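You operate a simulated robot arm through the tools that you are given. There is no shell and no other tool. Be economical: measure what you need, move in short steps, check, and stop when the job is done.

You are at the controls of a simulated robot arm. One attempt, no reset.

## Task
Uncover the sample bed, draw the iron specks out and cover it again.
Fine: grey lid into the green outline meanwhile; block magnet put back.

The check looks at the end state, three seconds after you hand in, the way a careful person would. Anything else that was tipped, shoved, dropped, spilled or broken makes it a failure. A push-on lid holds only when it is set on centred and level and pressed home; a screw cap is set on level and turned clockwise until tight.

## Robot
A 6-joint arm with a two-finger parallel gripper, fixed in place. Base frame: the origin is at the foot of the arm, x ahead of it, y to its left, z up; the work surface is at about z = 0.798. Readings come in m, rad, newtons and seconds.
With the tool pointing down near the work surface it reaches from about 0.24 to 0.64 m from the base axis. Its first joint turns from -1.152 to 1.152 rad. Payload 2.7 kg.
The TCP is the grasp point between the finger pads, 0.023 m short of the fingertips. In the tool frame z runs along the fingers and y along their closing line. The gripper opens to 0.094 m. The fingers are 0.038 m wide and 0.01 m thick; the gripper's body (0.054 by 0.096 m) begins 0.039 m behind the TCP.
Orientation is that of the tool frame in the base frame, as a unit quaternion [x, y, z, w]. With the fingers straight down and closing along the base's y, the tool's x points along the base's -x, its y along +y and its z along -z.

## Interface
- The arm moves only by the tool jog_arm. Its argument "moves" is a list that holds one entry, the list of rows, each a list of 7 numbers: the shift along the base's x, y, z in m, then the turn, a rotation vector about the base's x, y, z in rad, then the closure, from 0 (fully open) to 1 (shut). In form: [[[dx, dy, dz, ax, ay, az, grip], ...]]. A call has 1 to 12 rows; each row is the pose to reach, as a shift and turn from the pose commanded when the call began. A row lasts 0.2 s, in which the tool goes at most 0.05 m and 0.15 rad; a call with a longer step from one row to the next is refused whole, and so is a gripper value outside its range. A pose out of reach is approached as far as the arm can. The call stops where the force on the tool passes 40 N (or 10 N more than at its start, if that is more) or the arm is blocked; 0.2 s more then pass. Each finger travels about 0.045 m/s and halts on what it meets, pressing with about 37 N; the grip force reading is that of the motor and also rises with nothing between the fingers. The clock runs only during rows and for 0.2 s after the last one: add rows that repeat a pose to give the fingers time. It gives the time, the measured TCP pose, the force on the tool (base axes), the opening and the grip force at its end, in the units of the frame above (readings bear some noise), and new pictures: "show" is both (left out), scene, wrist or none.
- Cameras (640 x 400 px; columns grow to the right, rows downward): "scene" is fixed at [0.0775, -0.4496, 1.384]; the picture's right is [0.65, -0.76, 0.00], its down [-0.58, -0.49, -0.65] and it looks along [0.50, 0.42, -0.76] (base axes); focal length 214 px, centre (320, 200). "wrist" rides on the gripper at [0.086, 0.016, -0.074] in the tool frame; the picture's right is [-0.18, 0.98, 0.00], its down [-0.58, -0.11, -0.81] and it looks along [-0.79, -0.15, 0.59] (tool axes); focal length 243 px, centre (320, 200). There is no depth. A picture from a camera that has moved, and an enlarged one, comes with that camera's place and axes in the base frame and with its lens.
- close_up(camera, box): a new picture of the part [left, top, right, bottom] of that camera's present view, enlarged. The clock stands still meanwhile.
- close_job(): hands the job in; it is judged then, once.

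Work in short steps. Places have to be worked out from the pictures, the camera data and where the tool is seen: move nearer, look again, correct. Check each grasp and each placing, and mend what went wrong. You have 120 turns and 200 pictures in all, those below and enlarged ones among them. Open the gripper and draw the arm clear of the work before you hand the job in, unless the task says otherwise; then end with one line.

The tools are called after "Request:" by a JSON object that holds its "name" and its "arguments". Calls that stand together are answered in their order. jog_arm: Moves the arm, as the interface text tells. Its arguments: {"type":"object","properties":{"moves":{"type":"array"},"show":{"type":"string","enum":["both","scene","wrist","none"]}},"required":["moves"]} The other tools are called the same way: close_up (camera, box) takes an enlarged picture of a part of a camera's view; close_job () hands the job in.

At the start:

```text
t: 0.0
tcp_pos: [0.3334, -0.0488, 1.1695]
orientation: [0.001, 1.0, 0.0, 0.0]
wrist_force: [0.4, 0.1, 0.5]
gripper_width: 0.0942
grip_force: 0.0
```

scene: 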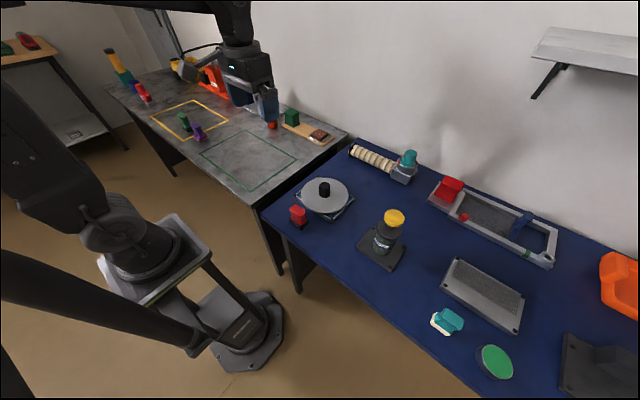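
wrist: 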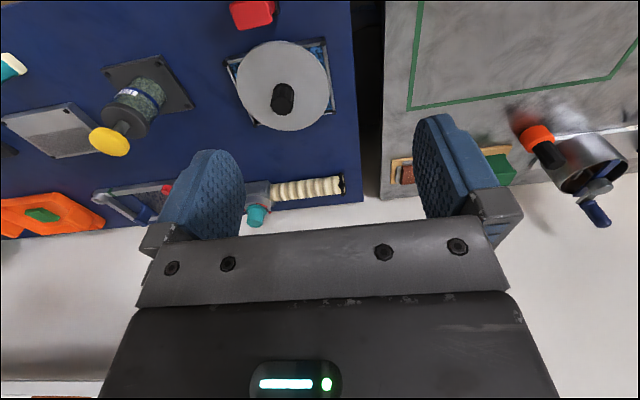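

I'll first look closely at the scene: the grey lid with a black knob, the green outline, and candidates for the block magnet.

Request:
{"name": "close_up", "arguments": {"camera": "scene", "box": [260, 130, 420, 230]}}

Request:
{"name": "close_up", "arguments": {"camera": "scene", "box": [100, 40, 340, 190]}}

Request:
{"name": "close_up", "arguments": {"camera": "scene", "box": [400, 160, 640, 310]}}

Request:
{"name": "close_up", "arguments": {"camera": "wrist", "box": [200, 0, 360, 140]}}

```text
4.00 times, centred on (340, 180) of scene
camera zoom: at [0.0775, -0.4496, 1.384], right [0.65, -0.76, 0.0], down [-0.58, -0.49, -0.65], along [0.5, 0.42, -0.76], focal length 858 px, centre (240, 280)
```

zoom: 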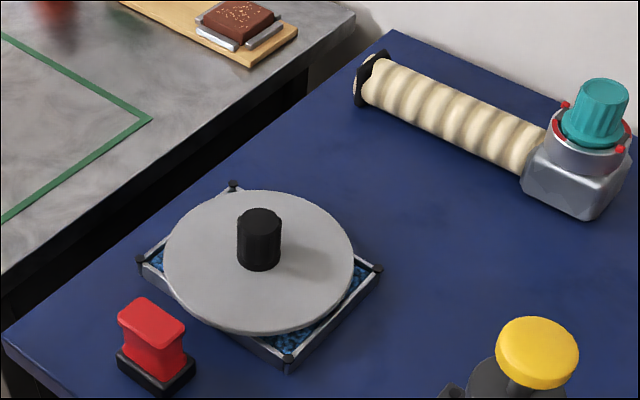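

```text
2.67 times, centred on (220, 115) of scene
camera zoom: at [0.0775, -0.4496, 1.384], right [0.65, -0.76, 0.0], down [-0.58, -0.49, -0.65], along [0.5, 0.42, -0.76], focal length 572 px, centre (587, 427)
```

zoom: 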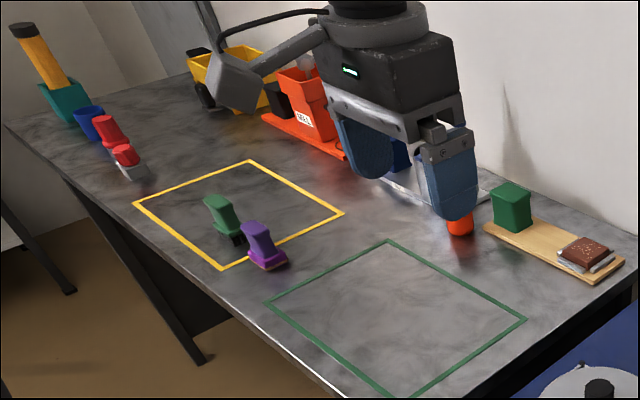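

```text
2.67 times, centred on (520, 235) of scene
camera zoom: at [0.0775, -0.4496, 1.384], right [0.65, -0.76, 0.0], down [-0.58, -0.49, -0.65], along [0.5, 0.42, -0.76], focal length 572 px, centre (-213, 107)
```

zoom: 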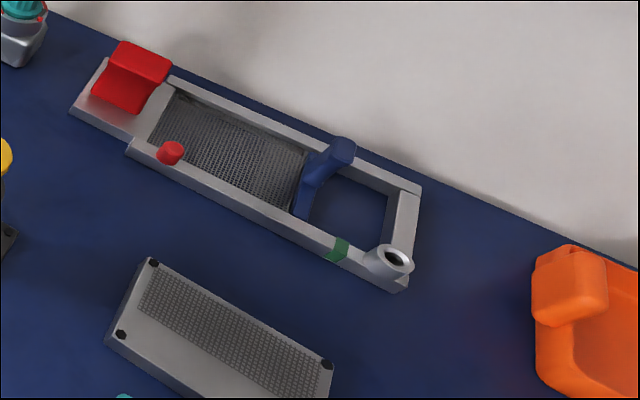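

```text
2.86 times, centred on (280, 70) of wrist
camera zoom: at [0.2484, -0.0318, 1.2444], right [0.18, 0.98, 0.0], down [0.58, -0.11, 0.81], along [0.79, -0.15, -0.59], focal length 693 px, centre (434, 571)
```

zoom: 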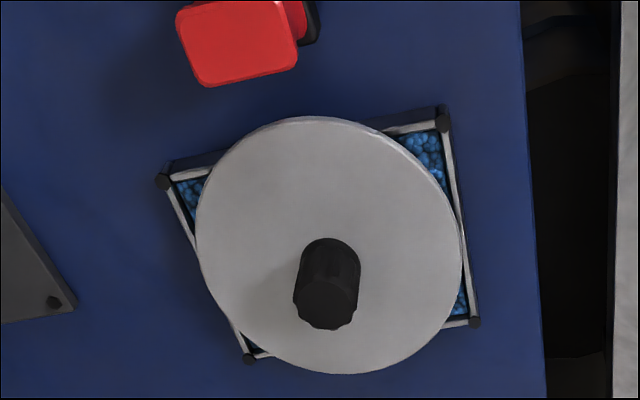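

The lid's knob is near (0.475, -0.137), with its top at about z 0.875. The red magnet with the black foot is near (0.344, -0.14), and the green outline is centred near (0.45, 0.27). I'll move above the knob for a closer look.

Request:
{"name": "jog_arm", "arguments": {"moves": [[[0.024, -0.015, -0.03, 0, 0, 0, 0], [0.048, -0.03, -0.06, 0, 0, 0, 0], [0.072, -0.045, -0.09, 0, 0, 0, 0], [0.096, -0.06, -0.12, 0, 0, 0, 0], [0.12, -0.075, -0.15, 0, 0, 0, 0], [0.142, -0.088, -0.17, 0, 0, 0, 0], [0.142, -0.088, -0.17, 0, 0, 0, 0]]]}}

```text
t: 1.6
tcp_pos: [0.4769, -0.1382, 0.9981]
orientation: [0.0, 1.0, 0.0, -0.001]
wrist_force: [-0.2, 0.5, -0.6]
gripper_width: 0.0938
grip_force: 0.2
camera wrist: at [0.3914, -0.1215, 1.0735], right [0.18, 0.98, 0.0], down [0.58, -0.11, 0.81], along [0.79, -0.15, -0.59], focal length 243 px, centre (320, 200)
```

scene: 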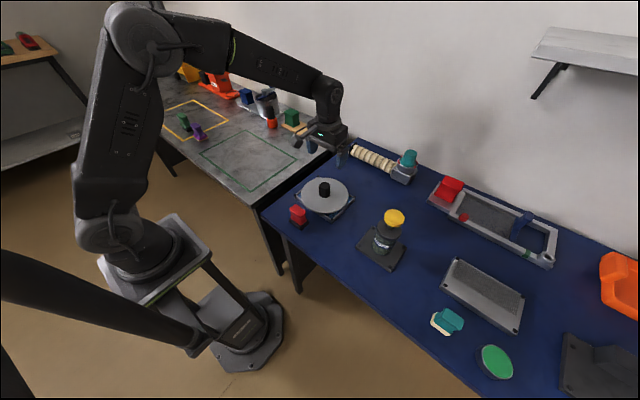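
wrist: 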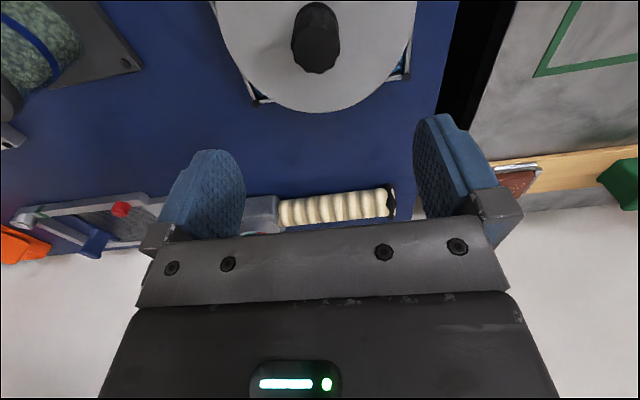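

The knob top reads about (0.473, -0.140), almost under the tool. I'll lower to about z 0.92 and check.

Request:
{"name": "jog_arm", "arguments": {"moves": [[[-0.002, -0.001, -0.04, 0, 0, 0, 0], [-0.003, -0.002, -0.078, 0, 0, 0, 0], [-0.003, -0.002, -0.078, 0, 0, 0, 0]]]}}

Request:
{"name": "close_up", "arguments": {"camera": "scene", "box": [272, 130, 384, 230]}}

```text
t: 2.4
tcp_pos: [0.4727, -0.1392, 0.9204]
orientation: [0.0, 1.0, -0.001, 0.0]
wrist_force: [0.1, 0.4, -1.0]
gripper_width: 0.0941
grip_force: 0.0
camera wrist: at [0.387, -0.1223, 0.9949], right [0.18, 0.98, 0.0], down [0.58, -0.11, 0.81], along [0.79, -0.15, -0.59], focal length 243 px, centre (320, 200)
```

scene: 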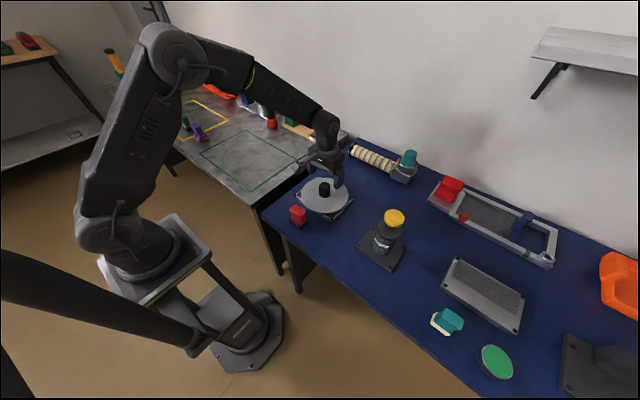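
wrist: 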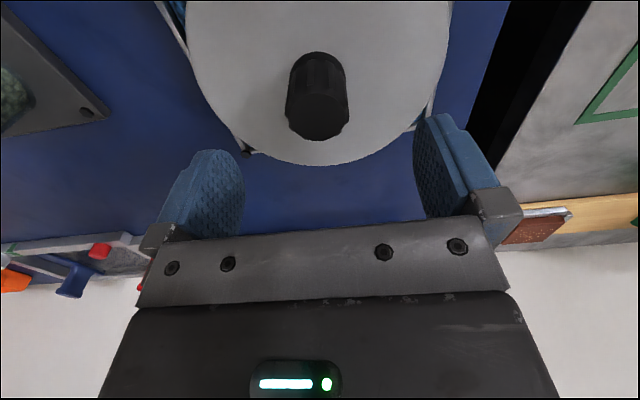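

```text
4.00 times, centred on (328, 180) of scene
camera zoom: at [0.0775, -0.4496, 1.384], right [0.65, -0.76, 0.0], down [-0.58, -0.49, -0.65], along [0.5, 0.42, -0.76], focal length 858 px, centre (288, 280)
```

zoom: 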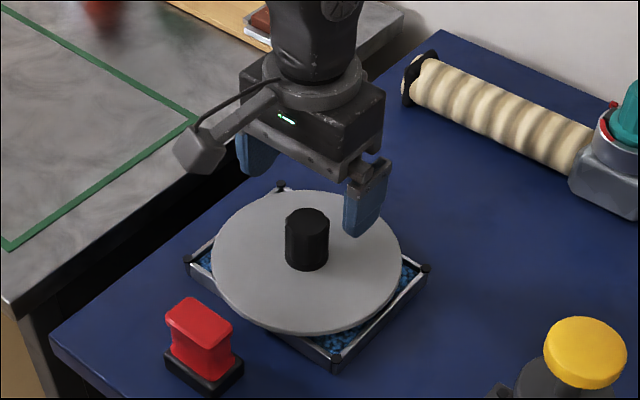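

Triangulating puts the knob axis near (0.478, -0.140), its top at about z 0.857 and the lid top at about 0.815. I'll go down to z 0.846 with the fingers open.

Request:
{"name": "jog_arm", "arguments": {"moves": [[[0.005, -0.001, -0.03, 0, 0, 0, 0], [0.005, -0.001, -0.055, 0, 0, 0, 0], [0.005, -0.001, -0.074, 0, 0, 0, 0], [0.005, -0.001, -0.074, 0, 0, 0, 0]]]}}

Request:
{"name": "close_up", "arguments": {"camera": "scene", "box": [272, 130, 384, 230]}}

```text
t: 3.3
tcp_pos: [0.481, -0.1399, 0.8549]
orientation: [-0.001, 1.0, -0.001, 0.004]
wrist_force: [-1.3, 0.5, 6.1]
gripper_width: 0.0941
grip_force: 0.1
stopped in row 4: the force on the tool passed its limit (the readings are from after the stop); the commanded pose is now the measured one
camera wrist: at [0.3956, -0.123, 0.9292], right [0.18, 0.98, 0.0], down [0.57, -0.11, 0.81], along [0.8, -0.15, -0.58], focal length 243 px, centre (320, 200)
```

scene: 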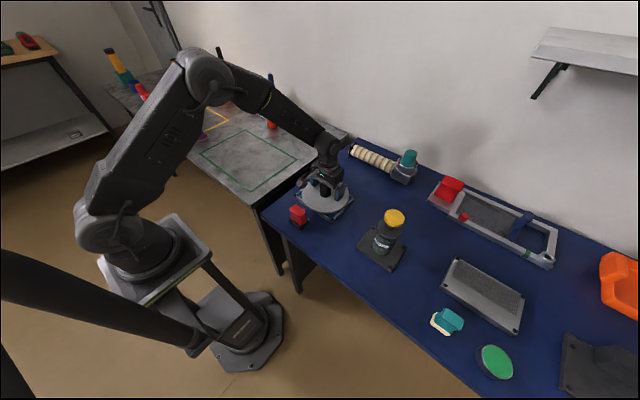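
wrist: 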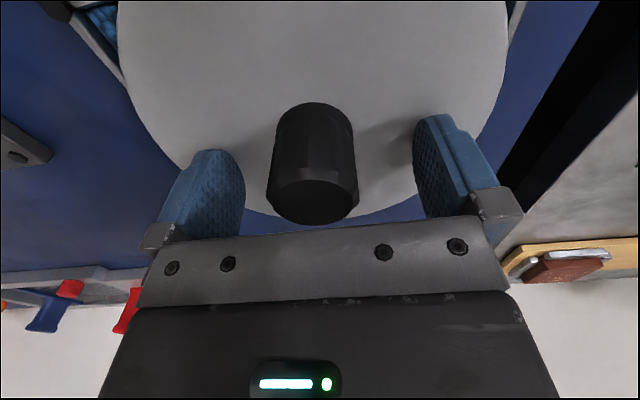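

```text
4.00 times, centred on (328, 180) of scene
camera zoom: at [0.0774, -0.4496, 1.384], right [0.65, -0.76, 0.0], down [-0.58, -0.49, -0.65], along [0.5, 0.42, -0.76], focal length 858 px, centre (288, 280)
```

zoom: 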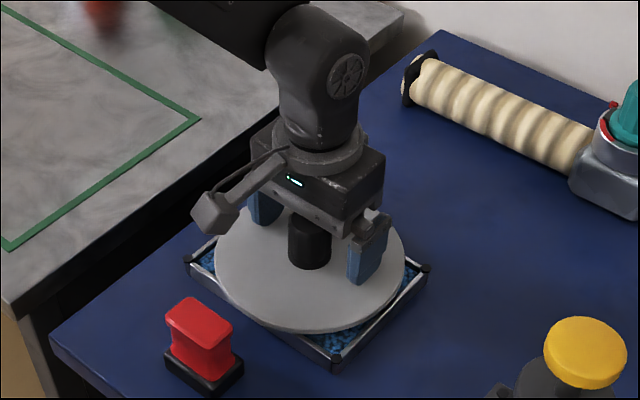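

The fingertips touched the lid, so its top is at z≈0.832. The knob axis is near (0.475, -0.142), so I'll rise 4 mm, recentre and close.

Request:
{"name": "jog_arm", "arguments": {"moves": [[[0, 0, 0.004, 0, -0.008, 0, 0], [-0.006, -0.002, 0.004, 0, -0.008, 0, 0], [-0.006, -0.002, 0.004, 0, -0.008, 0, 0.3], [-0.006, -0.002, 0.004, 0, -0.008, 0, 0.6], [-0.006, -0.002, 0.004, 0, -0.008, 0, 0.8], [-0.006, -0.002, 0.004, 0, -0.008, 0, 1], [-0.006, -0.002, 0.004, 0, -0.008, 0, 1], [-0.006, -0.002, 0.004, 0, -0.008, 0, 1]]], "show": "wrist"}}

```text
t: 5.1
tcp_pos: [0.4754, -0.1413, 0.8586]
orientation: [0.0, 1.0, -0.001, 0.007]
wrist_force: [-0.7, 0.0, 1.9]
gripper_width: 0.0371
grip_force: 37.2
camera wrist: at [0.3885, -0.1247, 0.9319], right [0.18, 0.98, 0.0], down [0.57, -0.11, 0.82], along [0.8, -0.15, -0.58], focal length 243 px, centre (320, 200)
```

wrist: 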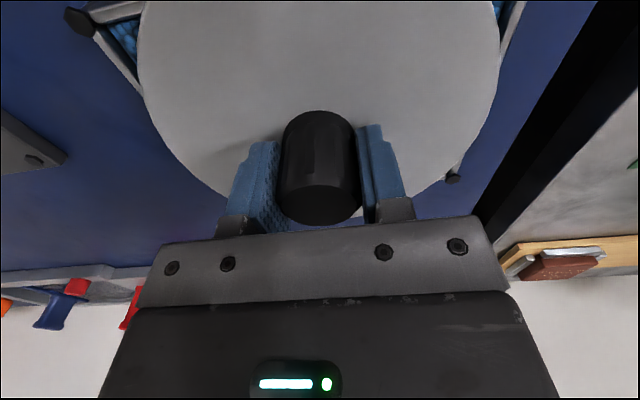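

The grip holds (37 mm knob), but my tilt correction went the wrong way. I'll open, level the tool and regrip, so a level tool means a level lid.

Request:
{"name": "jog_arm", "arguments": {"moves": [[[0, 0, 0, 0, 0, 0, 0.4], [0, 0, 0, 0, 0.0, 0, 0.4], [0, 0, 0, 0, 0.014, 0, 0.4], [0, -0.001, 0, 0, 0.014, 0, 0.4], [0, -0.001, 0, 0, 0.014, 0, 0.7], [0, -0.001, 0, 0, 0.014, 0, 1], [0, -0.001, 0, 0, 0.014, 0, 1], [0, -0.001, 0, 0, 0.014, 0, 1]]], "show": "none"}}

```text
t: 6.9
tcp_pos: [0.4766, -0.1412, 0.8588]
orientation: [-0.001, 1.0, 0.0, 0.001]
wrist_force: [-0.5, -0.1, 3.0]
gripper_width: 0.0374
grip_force: 37.1
```

The tool is level and gripping; the seated reference pose is (0.4766, -0.1412, 0.8588). I'll lift straight up.

Request:
{"name": "jog_arm", "arguments": {"moves": [[[0, 0, 0.005, 0, 0, 0, 1], [0, 0, 0.012, 0, 0, 0, 1], [0, 0, 0.025, 0, 0, 0, 1], [0, 0, 0.05, 0, 0, 0, 1], [0, 0, 0.08, 0, 0, 0, 1], [0, 0, 0.12, 0, 0, 0, 1], [0, 0, 0.12, 0, 0, 0, 1]]]}}

Request:
{"name": "close_up", "arguments": {"camera": "scene", "box": [272, 130, 384, 230]}}

```text
t: 8.5
tcp_pos: [0.4769, -0.1442, 0.9794]
orientation: [-0.001, 1.0, -0.001, 0.0]
wrist_force: [0.3, 0.1, -1.0]
gripper_width: 0.037
grip_force: 37.2
camera wrist: at [0.39, -0.1271, 1.054], right [0.18, 0.98, 0.0], down [0.58, -0.11, 0.81], along [0.79, -0.15, -0.59], focal length 243 px, centre (320, 200)
```

scene: 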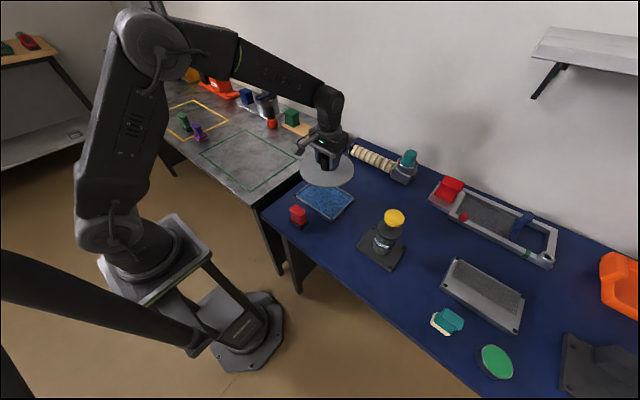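
wrist: 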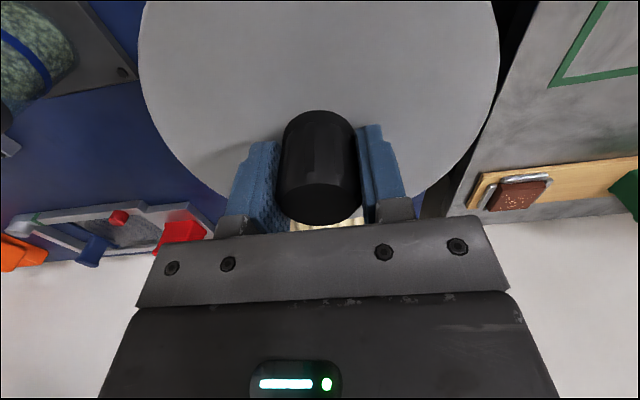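

```text
4.00 times, centred on (328, 180) of scene
camera zoom: at [0.0775, -0.4496, 1.384], right [0.65, -0.76, 0.0], down [-0.58, -0.49, -0.65], along [0.5, 0.42, -0.76], focal length 858 px, centre (288, 280)
```

zoom: 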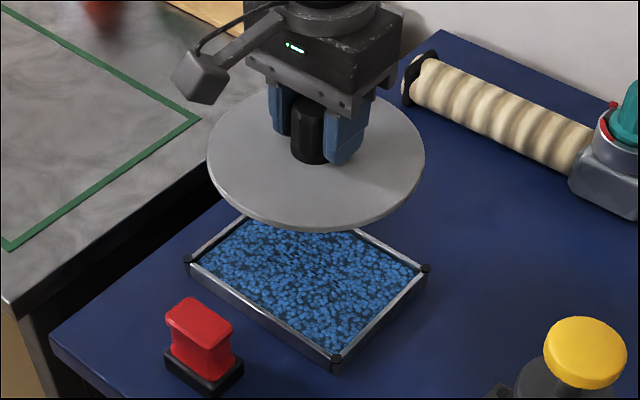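

The lid came free and the blue bed is open. I'll carry the lid to above the green outline, around (0.45, 0.25).

Request:
{"name": "jog_arm", "arguments": {"moves": [[[-0.003, 0.045, 0, 0, 0, 0, 1], [-0.006, 0.09, 0, 0, 0, 0, 1], [-0.009, 0.135, 0, 0, 0, 0, 1], [-0.012, 0.18, 0, 0, 0, 0, 1], [-0.015, 0.225, 0, 0, 0, 0, 1], [-0.018, 0.27, 0, 0, 0, 0, 1], [-0.021, 0.315, 0, 0, 0, 0, 1], [-0.024, 0.36, 0, 0, 0, 0, 1], [-0.027, 0.39, 0, 0, 0, 0, 1], [-0.027, 0.39, 0, 0, 0, 0, 1]]]}}

Request:
{"name": "close_up", "arguments": {"camera": "scene", "box": [180, 90, 340, 200]}}

Request:
{"name": "close_up", "arguments": {"camera": "scene", "box": [272, 150, 368, 230]}}

```text
t: 10.7
tcp_pos: [0.4485, 0.2474, 0.9793]
orientation: [0.0, 1.0, -0.001, -0.001]
wrist_force: [-0.6, -0.2, -0.2]
gripper_width: 0.0372
grip_force: 36.8
camera wrist: at [0.3629, 0.2631, 1.0546], right [0.18, 0.98, 0.0], down [0.58, -0.11, 0.81], along [0.79, -0.15, -0.59], focal length 243 px, centre (320, 200)
```

scene: 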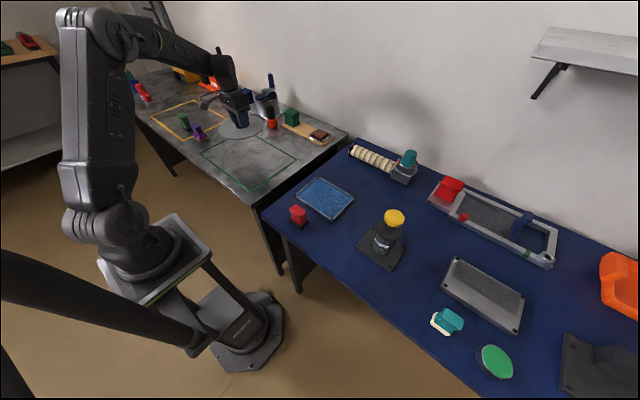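
wrist: 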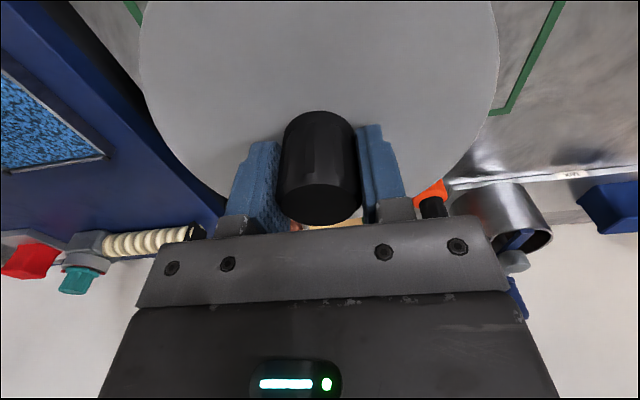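

```text
3.64 times, centred on (260, 145) of scene
camera zoom: at [0.0775, -0.4496, 1.384], right [0.65, -0.76, 0.0], down [-0.58, -0.49, -0.65], along [0.5, 0.42, -0.76], focal length 780 px, centre (538, 400)
```

zoom: 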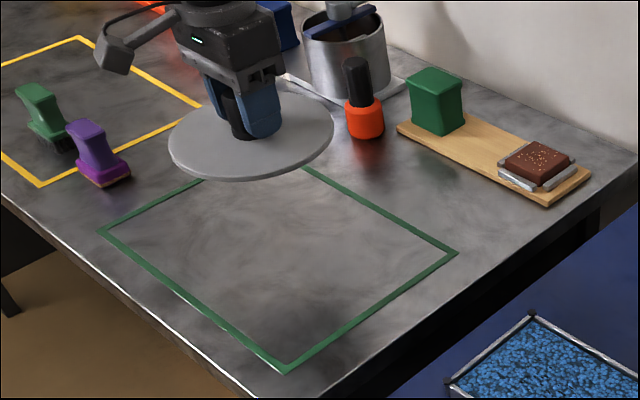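

```text
5.00 times, centred on (320, 190) of scene
camera zoom: at [0.0775, -0.4496, 1.384], right [0.65, -0.76, 0.0], down [-0.58, -0.49, -0.65], along [0.5, 0.42, -0.76], focal length 1072 px, centre (320, 250)
```

zoom: 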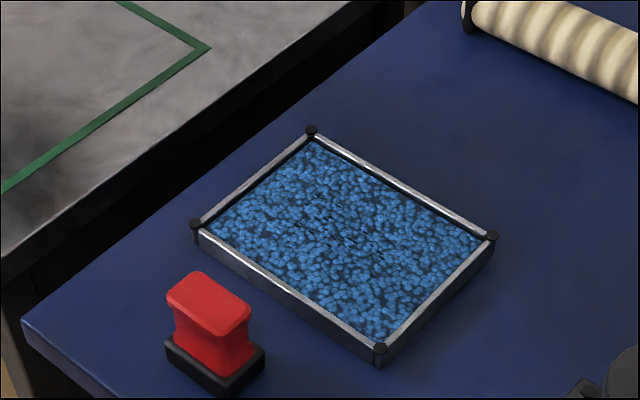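

The outline spans roughly x 0.325–0.575 and y 0.09–0.45, so the lid is near its centre. I'll lower most of the way.

Request:
{"name": "jog_arm", "arguments": {"moves": [[[0, 0, -0.04, 0, 0, 0, 1], [0, 0.005, -0.08, 0, 0, 0, 1], [0, 0.01, -0.11, 0, 0, 0, 1], [0, 0.01, -0.13, 0, 0, 0, 1], [0, 0.01, -0.13, 0, 0, 0, 1]]], "show": "none"}}

Request:
{"name": "close_up", "arguments": {"camera": "scene", "box": [180, 90, 340, 200]}}

```text
t: 11.9
tcp_pos: [0.4489, 0.2579, 0.8484]
orientation: [-0.001, 1.0, -0.001, 0.001]
wrist_force: [0.0, 0.8, -0.4]
gripper_width: 0.037
grip_force: 37.2
```

```text
3.64 times, centred on (260, 145) of scene
camera zoom: at [0.0775, -0.4496, 1.384], right [0.65, -0.76, 0.0], down [-0.58, -0.49, -0.65], along [0.5, 0.42, -0.76], focal length 780 px, centre (538, 400)
```

zoom: 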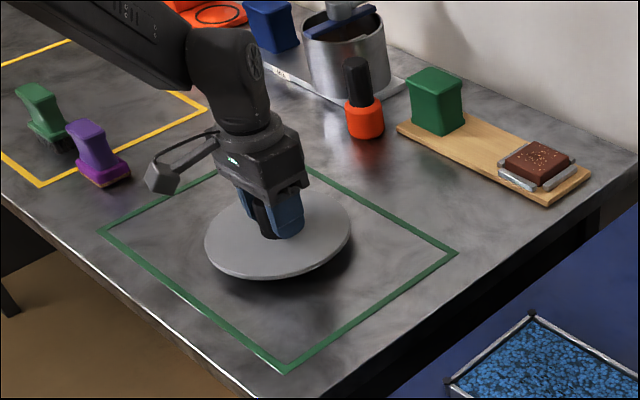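

The lid hovers inside the outline. I'll lower it gently in small steps.

Request:
{"name": "jog_arm", "arguments": {"moves": [[[0, 0, -0.004, 0, 0, 0, 1], [0, 0, -0.008, 0, 0, 0, 1], [0, 0, -0.011, 0, 0, 0, 1], [0, 0, -0.014, 0, 0, 0, 1], [0, 0, -0.014, 0, 0, 0, 1]]], "show": "none"}}

Request:
{"name": "close_up", "arguments": {"camera": "scene", "box": [200, 110, 290, 180]}}

```text
t: 12.8
tcp_pos: [0.4509, 0.2579, 0.8422]
orientation: [-0.001, 1.0, 0.0, 0.003]
wrist_force: [0.9, -0.5, 3.9]
gripper_width: 0.0373
grip_force: 37.2
stopped in row 4: the force on the tool passed its limit (the readings are from after the stop); the commanded pose is now the measured one
```

```text
5.71 times, centred on (245, 145) of scene
camera zoom: at [0.0775, -0.4497, 1.384], right [0.65, -0.76, 0.0], down [-0.58, -0.49, -0.65], along [0.5, 0.42, -0.76], focal length 1226 px, centre (749, 514)
```

zoom: 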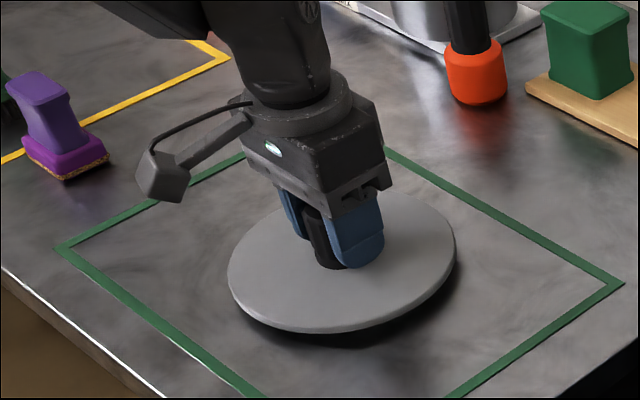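

There is contact at z 0.842, with the lid resting on its underside plug. I'll open and rise straight up.

Request:
{"name": "jog_arm", "arguments": {"moves": [[[0, 0, 0.0, 0, 0, 0, 0.8], [0, 0, 0.0, 0, 0, 0, 0.5], [0, 0, 0.0, 0, 0, 0, 0.3], [0, 0, 0.0, 0, 0, 0, 0.3], [0, 0, 0.02, 0, 0.006, 0, 0.3], [0, 0, 0.06, 0, 0.006, 0, 0.3], [0, 0, 0.1, 0, 0.006, 0, 0.3], [0, 0, 0.14, 0, 0.006, 0, 0.3]]]}}

Request:
{"name": "close_up", "arguments": {"camera": "scene", "box": [200, 110, 290, 180]}}

```text
t: 14.6
tcp_pos: [0.4507, 0.2581, 0.9824]
orientation: [-0.001, 1.0, 0.0, -0.001]
wrist_force: [-0.4, 0.9, 0.4]
gripper_width: 0.066
grip_force: 0.1
camera wrist: at [0.3646, 0.2745, 1.0574], right [0.18, 0.98, 0.0], down [0.58, -0.11, 0.81], along [0.79, -0.15, -0.59], focal length 243 px, centre (320, 200)
```

scene: 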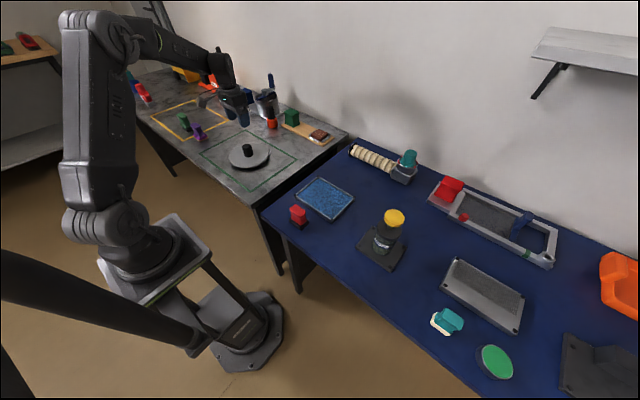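
wrist: 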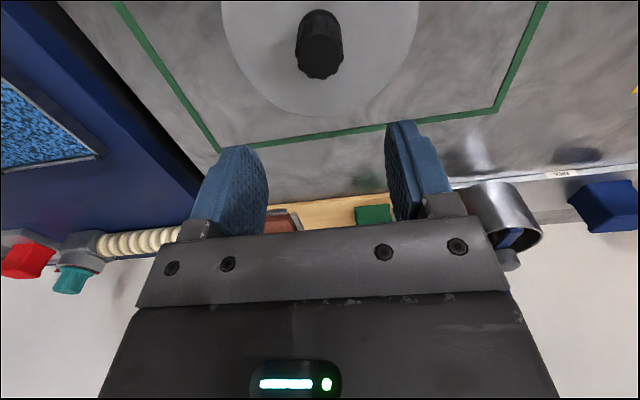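

```text
5.71 times, centred on (245, 145) of scene
camera zoom: at [0.0775, -0.4496, 1.384], right [0.65, -0.76, 0.0], down [-0.58, -0.49, -0.65], along [0.5, 0.42, -0.76], focal length 1226 px, centre (749, 514)
```

zoom: 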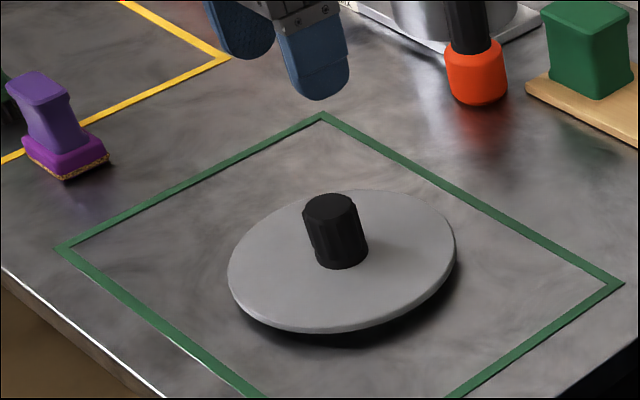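

The lid sits in the outline. Next is the magnet, with its handle near (0.347, -0.134); I'll move above it and look at its alignment.

Request:
{"name": "jog_arm", "arguments": {"moves": [[[-0.012, -0.044, 0.01, 0, 0, 0, 0.2], [-0.023, -0.087, 0.01, 0, 0, 0, 0], [-0.035, -0.131, 0.01, 0, 0, 0, 0], [-0.047, -0.175, 0.01, 0, 0, 0, 0], [-0.059, -0.218, 0.01, 0, 0, 0, 0], [-0.07, -0.262, 0.01, 0, 0, 0, 0], [-0.082, -0.306, 0.01, 0, 0, 0, 0], [-0.094, -0.35, 0, 0, 0, 0, 0], [-0.105, -0.392, -0.01, 0, 0, 0, 0], [-0.105, -0.392, -0.03, 0, 0, 0, 0], [-0.105, -0.392, -0.03, 0, 0, 0, 0]]]}}

Request:
{"name": "close_up", "arguments": {"camera": "scene", "box": [272, 160, 368, 240]}}

```text
t: 16.9
tcp_pos: [0.3449, -0.1342, 0.9529]
orientation: [-0.001, 1.0, -0.001, -0.001]
wrist_force: [-0.2, -0.4, 0.1]
gripper_width: 0.0938
grip_force: 0.1
camera wrist: at [0.2589, -0.1183, 1.0281], right [0.18, 0.98, 0.0], down [0.58, -0.11, 0.81], along [0.79, -0.15, -0.59], focal length 243 px, centre (320, 200)
```

scene: 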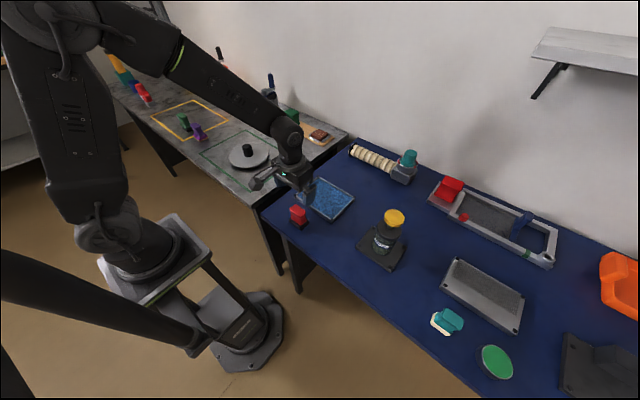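
wrist: 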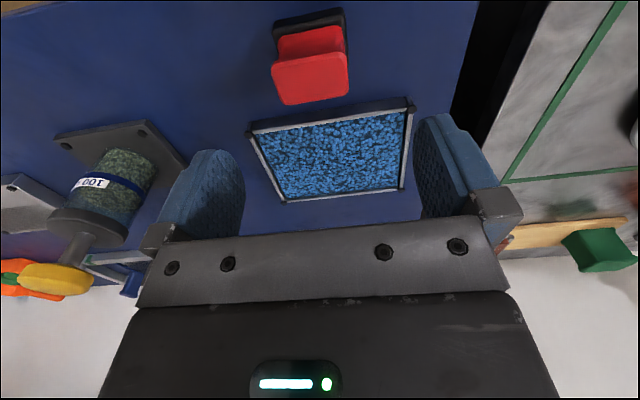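

```text
5.00 times, centred on (320, 200) of scene
camera zoom: at [0.0775, -0.4497, 1.384], right [0.65, -0.76, 0.0], down [-0.58, -0.49, -0.65], along [0.5, 0.42, -0.76], focal length 1072 px, centre (320, 200)
```

zoom: 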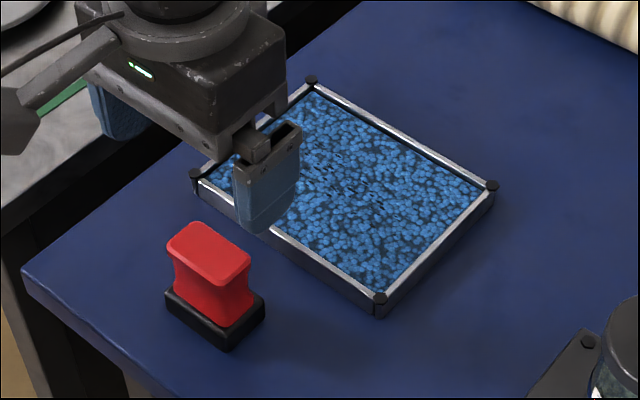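

The magnet handle is axis-aligned and centred near (0.3465, -0.1405), with its top at about z 0.855. I'll go down around it with the fingers open.

Request:
{"name": "jog_arm", "arguments": {"moves": [[[0.002, -0.006, -0.04, 0, 0, 0, 0], [0.002, -0.006, -0.08, 0, 0, 0, 0], [0.002, -0.006, -0.095, 0, 0, 0, 0], [0.002, -0.006, -0.105, 0, 0, 0, 0], [0.002, -0.006, -0.105, 0, 0, 0, 0]]], "show": "wrist"}}

Request:
{"name": "close_up", "arguments": {"camera": "scene", "box": [272, 170, 344, 230]}}

```text
t: 18.1
tcp_pos: [0.347, -0.1413, 0.8457]
orientation: [-0.001, 1.0, -0.001, -0.001]
wrist_force: [-0.6, 0.6, -0.7]
gripper_width: 0.094
grip_force: 0.1
camera wrist: at [0.2614, -0.1234, 0.9214], right [0.18, 0.98, 0.0], down [0.58, -0.11, 0.81], along [0.79, -0.15, -0.59], focal length 243 px, centre (320, 200)
```

wrist: 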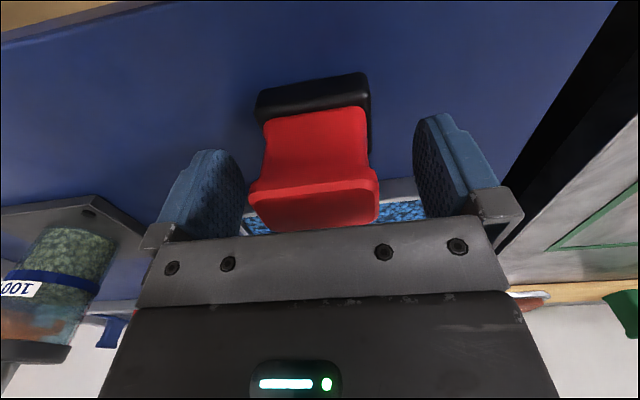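

```text
6.67 times, centred on (308, 200) of scene
camera zoom: at [0.0775, -0.4496, 1.384], right [0.65, -0.76, 0.0], down [-0.58, -0.49, -0.65], along [0.5, 0.42, -0.76], focal length 1430 px, centre (400, 200)
```

zoom: 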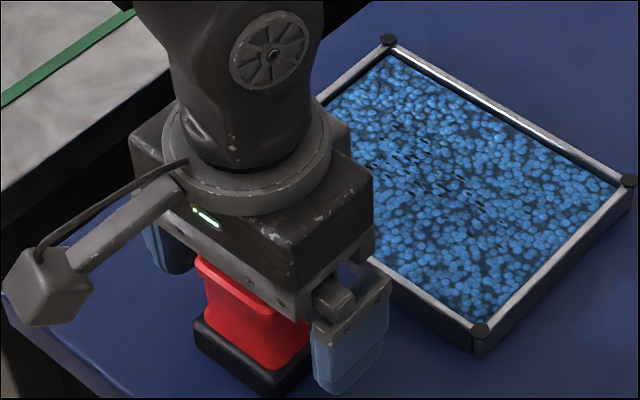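

Black specks are visible mid-tray. The fingers straddle the handle, centred and about 5 mm above the foot, so I'll close.

Request:
{"name": "jog_arm", "arguments": {"moves": [[[0, 0, 0, 0, 0, 0, 0.2], [0, 0, 0, 0, 0, 0, 0.4], [0, 0, 0, 0, 0, 0, 0.6], [0, 0, 0, 0, 0, 0, 0.8], [0, 0, 0, 0, 0, 0, 1], [0, 0, 0, 0, 0, 0, 1], [0, 0, 0, 0, 0, 0, 1]]], "show": "wrist"}}

```text
t: 19.8
tcp_pos: [0.3468, -0.1388, 0.8473]
orientation: [-0.001, 1.0, 0.0, -0.001]
wrist_force: [-0.8, -0.8, -0.4]
gripper_width: 0.05
grip_force: 37.2
camera wrist: at [0.2613, -0.1234, 0.9216], right [0.18, 0.98, 0.0], down [0.58, -0.11, 0.81], along [0.79, -0.15, -0.59], focal length 243 px, centre (320, 200)
```

wrist: 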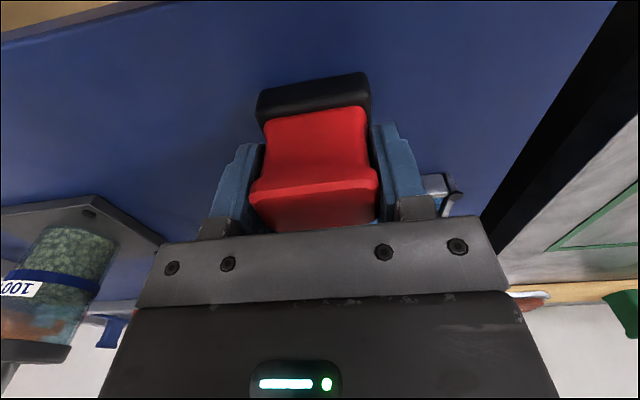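

The grip is firm at 50 mm; the put-back reference is (0.347, -0.140, 0.8465). I'll lift and check.

Request:
{"name": "jog_arm", "arguments": {"moves": [[[0, 0, 0.02, 0, 0, 0, 1], [0, 0, 0.05, 0, 0, 0, 1], [0, 0, 0.09, 0, 0, 0, 1], [0, 0, 0.09, 0, 0, 0, 1]]]}}

Request:
{"name": "close_up", "arguments": {"camera": "scene", "box": [272, 160, 368, 240]}}

```text
t: 20.8
tcp_pos: [0.3466, -0.1416, 0.9392]
orientation: [-0.001, 1.0, -0.001, -0.001]
wrist_force: [-0.2, 0.1, -1.4]
gripper_width: 0.0498
grip_force: 36.9
camera wrist: at [0.2604, -0.1246, 1.0143], right [0.18, 0.98, 0.0], down [0.58, -0.11, 0.8], along [0.79, -0.15, -0.59], focal length 243 px, centre (320, 200)
```

scene: 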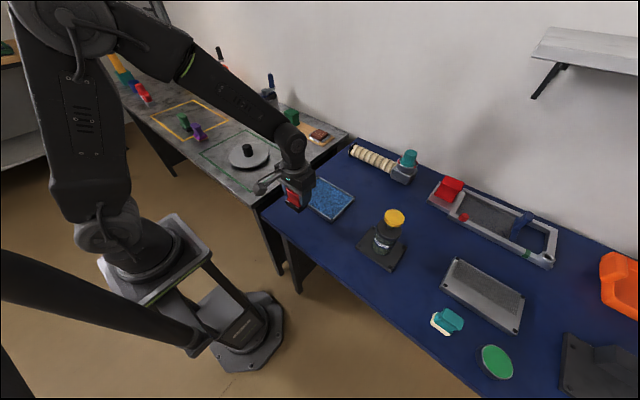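
wrist: 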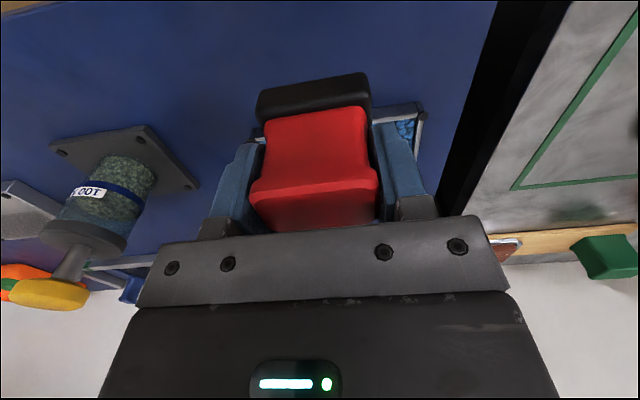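

```text
5.00 times, centred on (320, 200) of scene
camera zoom: at [0.0775, -0.4496, 1.384], right [0.65, -0.76, 0.0], down [-0.58, -0.49, -0.65], along [0.5, 0.42, -0.76], focal length 1072 px, centre (320, 200)
```

zoom: 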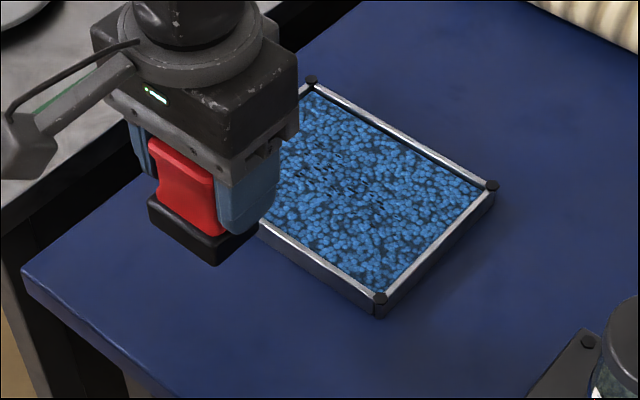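

The specks cluster around tray centre (0.473, -0.134), with y from about -0.175 to -0.095. I'll move the magnet over the centre and lower to just above rim height, with its bottom at about z 0.829.

Request:
{"name": "jog_arm", "arguments": {"moves": [[[0.042, 0, 0, 0, 0, 0, 1], [0.084, 0, 0, 0, 0, 0, 1], [0.126, 0.002, 0, 0, 0, 0, 1], [0.126, 0.002, -0.03, 0, 0, 0, 1], [0.126, 0.002, -0.05, 0, 0, 0, 1], [0.126, 0.002, -0.062, 0, 0, 0, 1], [0.126, 0.002, -0.062, 0, 0, 0, 1]]]}}

Request:
{"name": "close_up", "arguments": {"camera": "scene", "box": [288, 160, 368, 220]}}

```text
t: 22.4
tcp_pos: [0.4731, -0.1376, 0.8755]
orientation: [-0.001, 1.0, 0.0, -0.001]
wrist_force: [-0.2, -0.6, -0.9]
gripper_width: 0.0498
grip_force: 36.8
camera wrist: at [0.3872, -0.1217, 0.9496], right [0.18, 0.98, 0.0], down [0.58, -0.11, 0.81], along [0.79, -0.15, -0.59], focal length 243 px, centre (320, 200)
```

scene: 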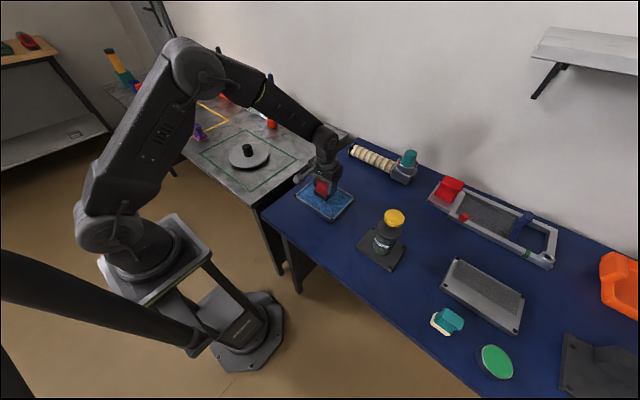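
wrist: 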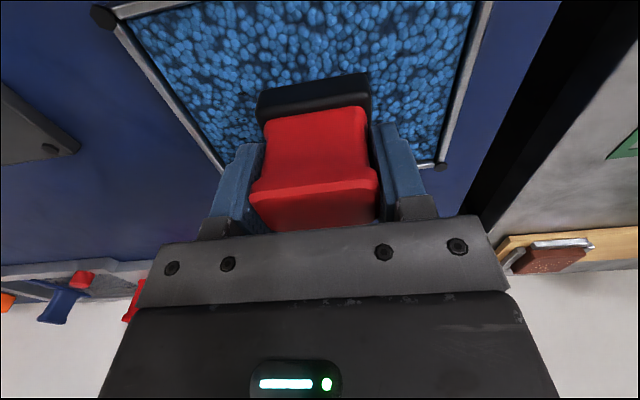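

```text
6.67 times, centred on (328, 190) of scene
camera zoom: at [0.0775, -0.4497, 1.384], right [0.65, -0.76, 0.0], down [-0.58, -0.49, -0.65], along [0.5, 0.42, -0.76], focal length 1430 px, centre (267, 267)
```

zoom: 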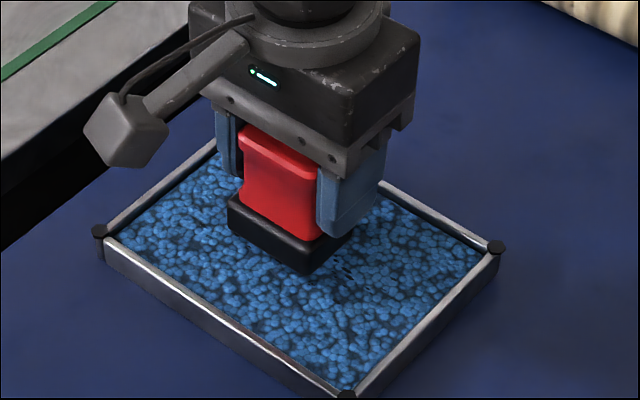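

A few specks still show beside the foot. I'll lower another 7 mm, staying above the granules, and sweep slowly along y through the speck area.

Request:
{"name": "jog_arm", "arguments": {"moves": [[[0, 0, -0.004, 0, 0, 0, 1], [0, 0, -0.007, 0, 0, 0, 1], [0, -0.015, -0.007, 0, 0, 0, 1], [0, -0.03, -0.007, 0, 0, 0, 1], [0, -0.04, -0.007, 0, 0, 0, 1], [0, -0.025, -0.007, 0, 0, 0, 1], [0, -0.01, -0.007, 0, 0, 0, 1], [0, 0.005, -0.007, 0, 0, 0, 1], [0, 0.02, -0.007, 0, 0, 0, 1], [0, 0.035, -0.007, 0, 0, 0, 1], [0, 0.042, -0.007, 0, 0, 0, 1], [0, 0.042, -0.007, 0, 0, 0, 1]]], "show": "none"}}

Request:
{"name": "close_up", "arguments": {"camera": "scene", "box": [288, 160, 368, 220]}}

```text
t: 24.9
tcp_pos: [0.4722, -0.095, 0.8683]
orientation: [-0.001, 1.0, 0.0, -0.001]
wrist_force: [-0.4, 0.3, -1.6]
gripper_width: 0.0495
grip_force: 37.4
```

```text
6.67 times, centred on (328, 190) of scene
camera zoom: at [0.0775, -0.4496, 1.384], right [0.65, -0.76, 0.0], down [-0.58, -0.49, -0.65], along [0.5, 0.42, -0.76], focal length 1430 px, centre (267, 267)
```

zoom: 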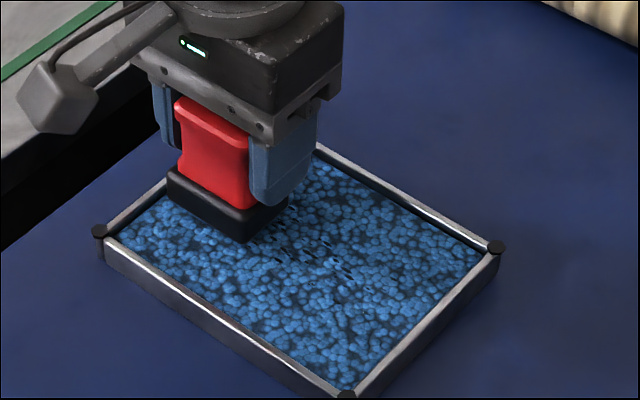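

The specks are still there, so the magnet must get closer. I'll return to centre and lower in small steps, watching force.

Request:
{"name": "jog_arm", "arguments": {"moves": [[[0, -0.02, 0, 0, 0, 0, 1], [0, -0.043, 0, 0, 0, 0, 1], [0, -0.043, -0.002, 0, 0, 0, 1], [0, -0.043, -0.004, 0, 0, 0, 1], [0, -0.043, -0.004, 0, 0, 0, 1], [0, -0.043, -0.004, 0, 0, 0, 1]]], "show": "none"}}

Request:
{"name": "close_up", "arguments": {"camera": "scene", "box": [288, 160, 368, 220]}}

```text
t: 26.4
tcp_pos: [0.473, -0.1386, 0.8655]
orientation: [-0.001, 1.0, 0.0, -0.001]
wrist_force: [-0.4, -0.3, -1.0]
gripper_width: 0.0496
grip_force: 36.7
```

```text
6.67 times, centred on (328, 190) of scene
camera zoom: at [0.0775, -0.4497, 1.384], right [0.65, -0.76, 0.0], down [-0.58, -0.49, -0.65], along [0.5, 0.42, -0.76], focal length 1430 px, centre (267, 267)
```

zoom: 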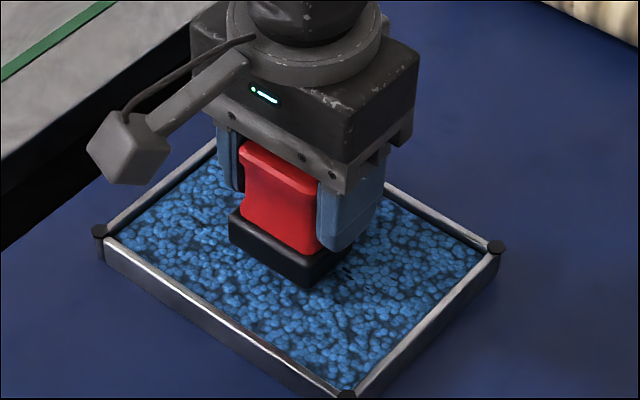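

There's no contact yet (bottom ≈0.817). I'll continue down in 2 mm steps.

Request:
{"name": "jog_arm", "arguments": {"moves": [[[0, 0, -0.002, 0, 0, 0, 1], [0, 0, -0.004, 0, 0, 0, 1], [0, 0, -0.004, 0, 0, 0, 1], [0, 0, -0.004, 0, 0, 0, 1]]], "show": "none"}}

Request:
{"name": "close_up", "arguments": {"camera": "scene", "box": [288, 160, 368, 220]}}

```text
t: 27.4
tcp_pos: [0.4742, -0.1392, 0.8628]
orientation: [-0.002, 1.0, -0.001, 0.003]
wrist_force: [-7.7, 8.0, 34.9]
gripper_width: 0.0497
grip_force: 36.5
```

```text
6.67 times, centred on (328, 190) of scene
camera zoom: at [0.0768, -0.4493, 1.3842], right [0.65, -0.76, 0.0], down [-0.58, -0.49, -0.65], along [0.5, 0.42, -0.76], focal length 1430 px, centre (267, 267)
```

zoom: 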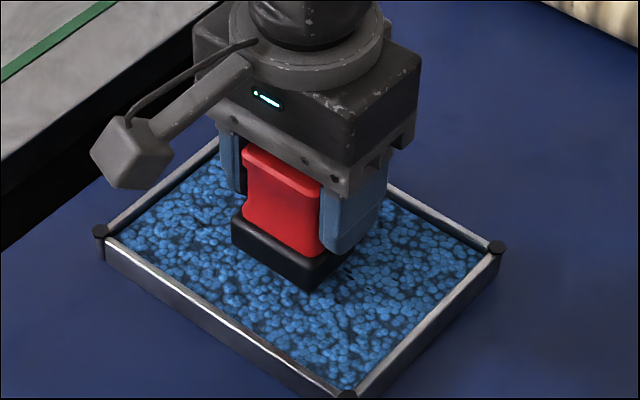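

The bed's surface was reached (TCP ≈0.8635). I'll lift straight up and look at whether specks came along.

Request:
{"name": "jog_arm", "arguments": {"moves": [[[0, 0, 0.003, 0, 0, 0, 1], [0, 0, 0.01, 0, 0, 0, 1], [0, 0, 0.04, 0, 0, 0, 1], [0, 0, 0.08, 0, 0, 0, 1], [0, 0, 0.08, 0, 0, 0, 1]]], "show": "none"}}

Request:
{"name": "close_up", "arguments": {"camera": "scene", "box": [288, 150, 368, 220]}}

```text
t: 28.6
tcp_pos: [0.4732, -0.1382, 0.9406]
orientation: [-0.001, 1.0, 0.001, -0.002]
wrist_force: [0.1, -0.7, -1.1]
gripper_width: 0.0495
grip_force: 37.1
```

```text
5.71 times, centred on (328, 185) of scene
camera zoom: at [0.0775, -0.4496, 1.384], right [0.65, -0.76, 0.0], down [-0.58, -0.49, -0.65], along [0.5, 0.42, -0.76], focal length 1226 px, centre (274, 286)
```

zoom: 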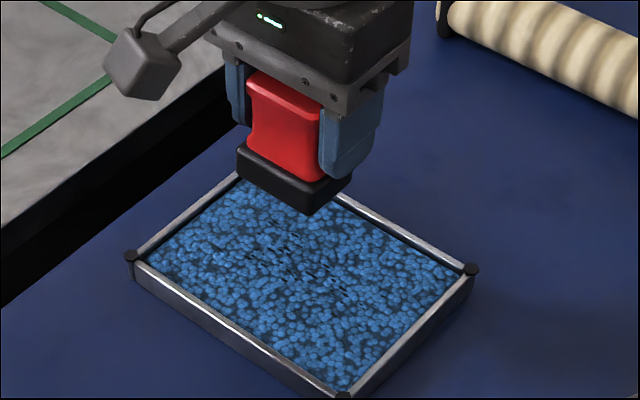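

The specks stayed in the bed although the foot was right on them, so this red tool may not be the magnet. I'll inspect the other candidates closely.

Request:
{"name": "close_up", "arguments": {"camera": "scene", "box": [164, 100, 220, 145]}}

Request:
{"name": "close_up", "arguments": {"camera": "scene", "box": [100, 45, 160, 110]}}

Request:
{"name": "close_up", "arguments": {"camera": "scene", "box": [230, 75, 340, 150]}}

Request:
{"name": "close_up", "arguments": {"camera": "scene", "box": [410, 290, 530, 390]}}

Request:
{"name": "close_up", "arguments": {"camera": "scene", "box": [270, 150, 370, 220]}}

Request:
{"name": "close_up", "arguments": {"camera": "scene", "box": [0, 20, 60, 70]}}

```text
8.89 times, centred on (192, 122) of scene
camera zoom: at [0.0775, -0.4496, 1.384], right [0.65, -0.76, 0.0], down [-0.58, -0.49, -0.65], along [0.5, 0.42, -0.76], focal length 1906 px, centre (1458, 889)
```

zoom: 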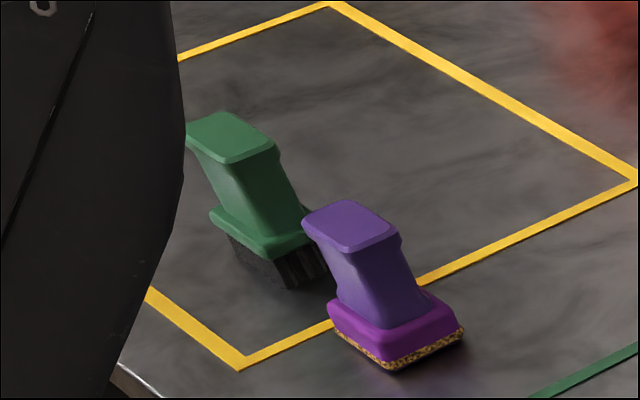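

```text
6.15 times, centred on (130, 78) of scene
camera zoom: at [0.0775, -0.4496, 1.384], right [0.65, -0.76, 0.0], down [-0.58, -0.49, -0.65], along [0.5, 0.42, -0.76], focal length 1320 px, centre (1489, 954)
```

zoom: 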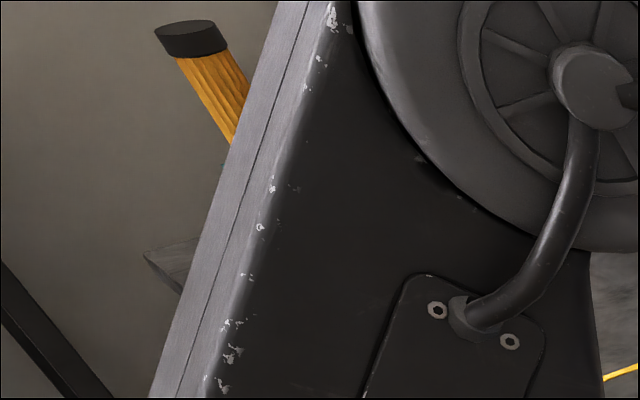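

```text
5.33 times, centred on (285, 112) of scene
camera zoom: at [0.0775, -0.4496, 1.384], right [0.65, -0.76, 0.0], down [-0.58, -0.49, -0.65], along [0.5, 0.42, -0.76], focal length 1144 px, centre (507, 667)
```

zoom: 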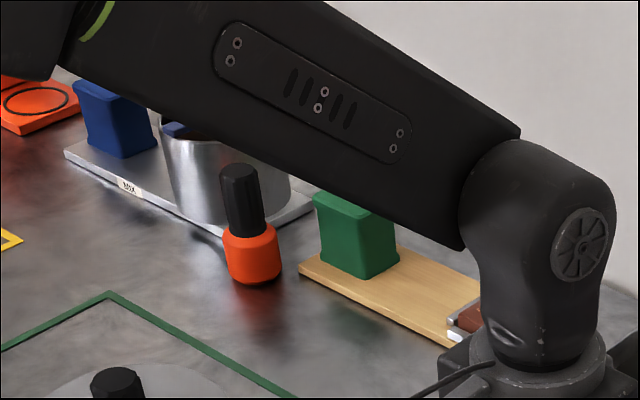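

```text
4.00 times, centred on (470, 340) of scene
camera zoom: at [0.0775, -0.4496, 1.384], right [0.65, -0.76, 0.0], down [-0.58, -0.49, -0.65], along [0.5, 0.42, -0.76], focal length 858 px, centre (-280, -360)
```

zoom: 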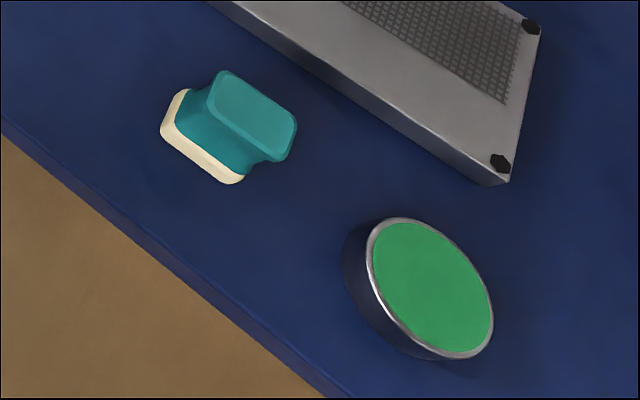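

```text
5.71 times, centred on (320, 185) of scene
camera zoom: at [0.0775, -0.4496, 1.384], right [0.65, -0.76, 0.0], down [-0.58, -0.49, -0.65], along [0.5, 0.42, -0.76], focal length 1226 px, centre (320, 286)
```

zoom: 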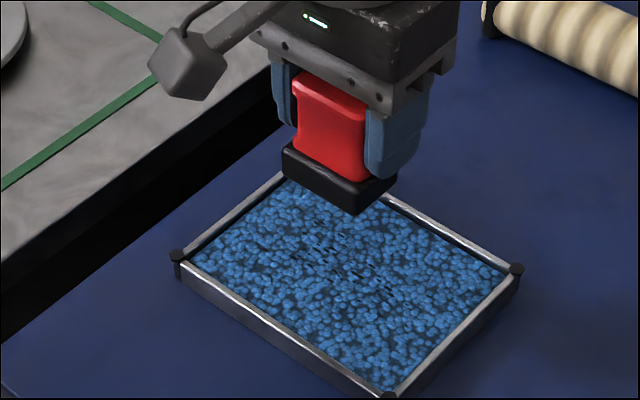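

```text
8.00 times, centred on (30, 45) of scene
camera zoom: at [0.0775, -0.4496, 1.384], right [0.65, -0.76, 0.0], down [-0.58, -0.49, -0.65], along [0.5, 0.42, -0.76], focal length 1716 px, centre (2640, 1440)
```

zoom: 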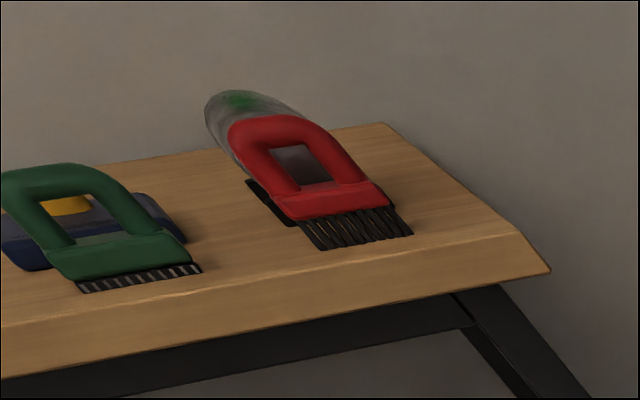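

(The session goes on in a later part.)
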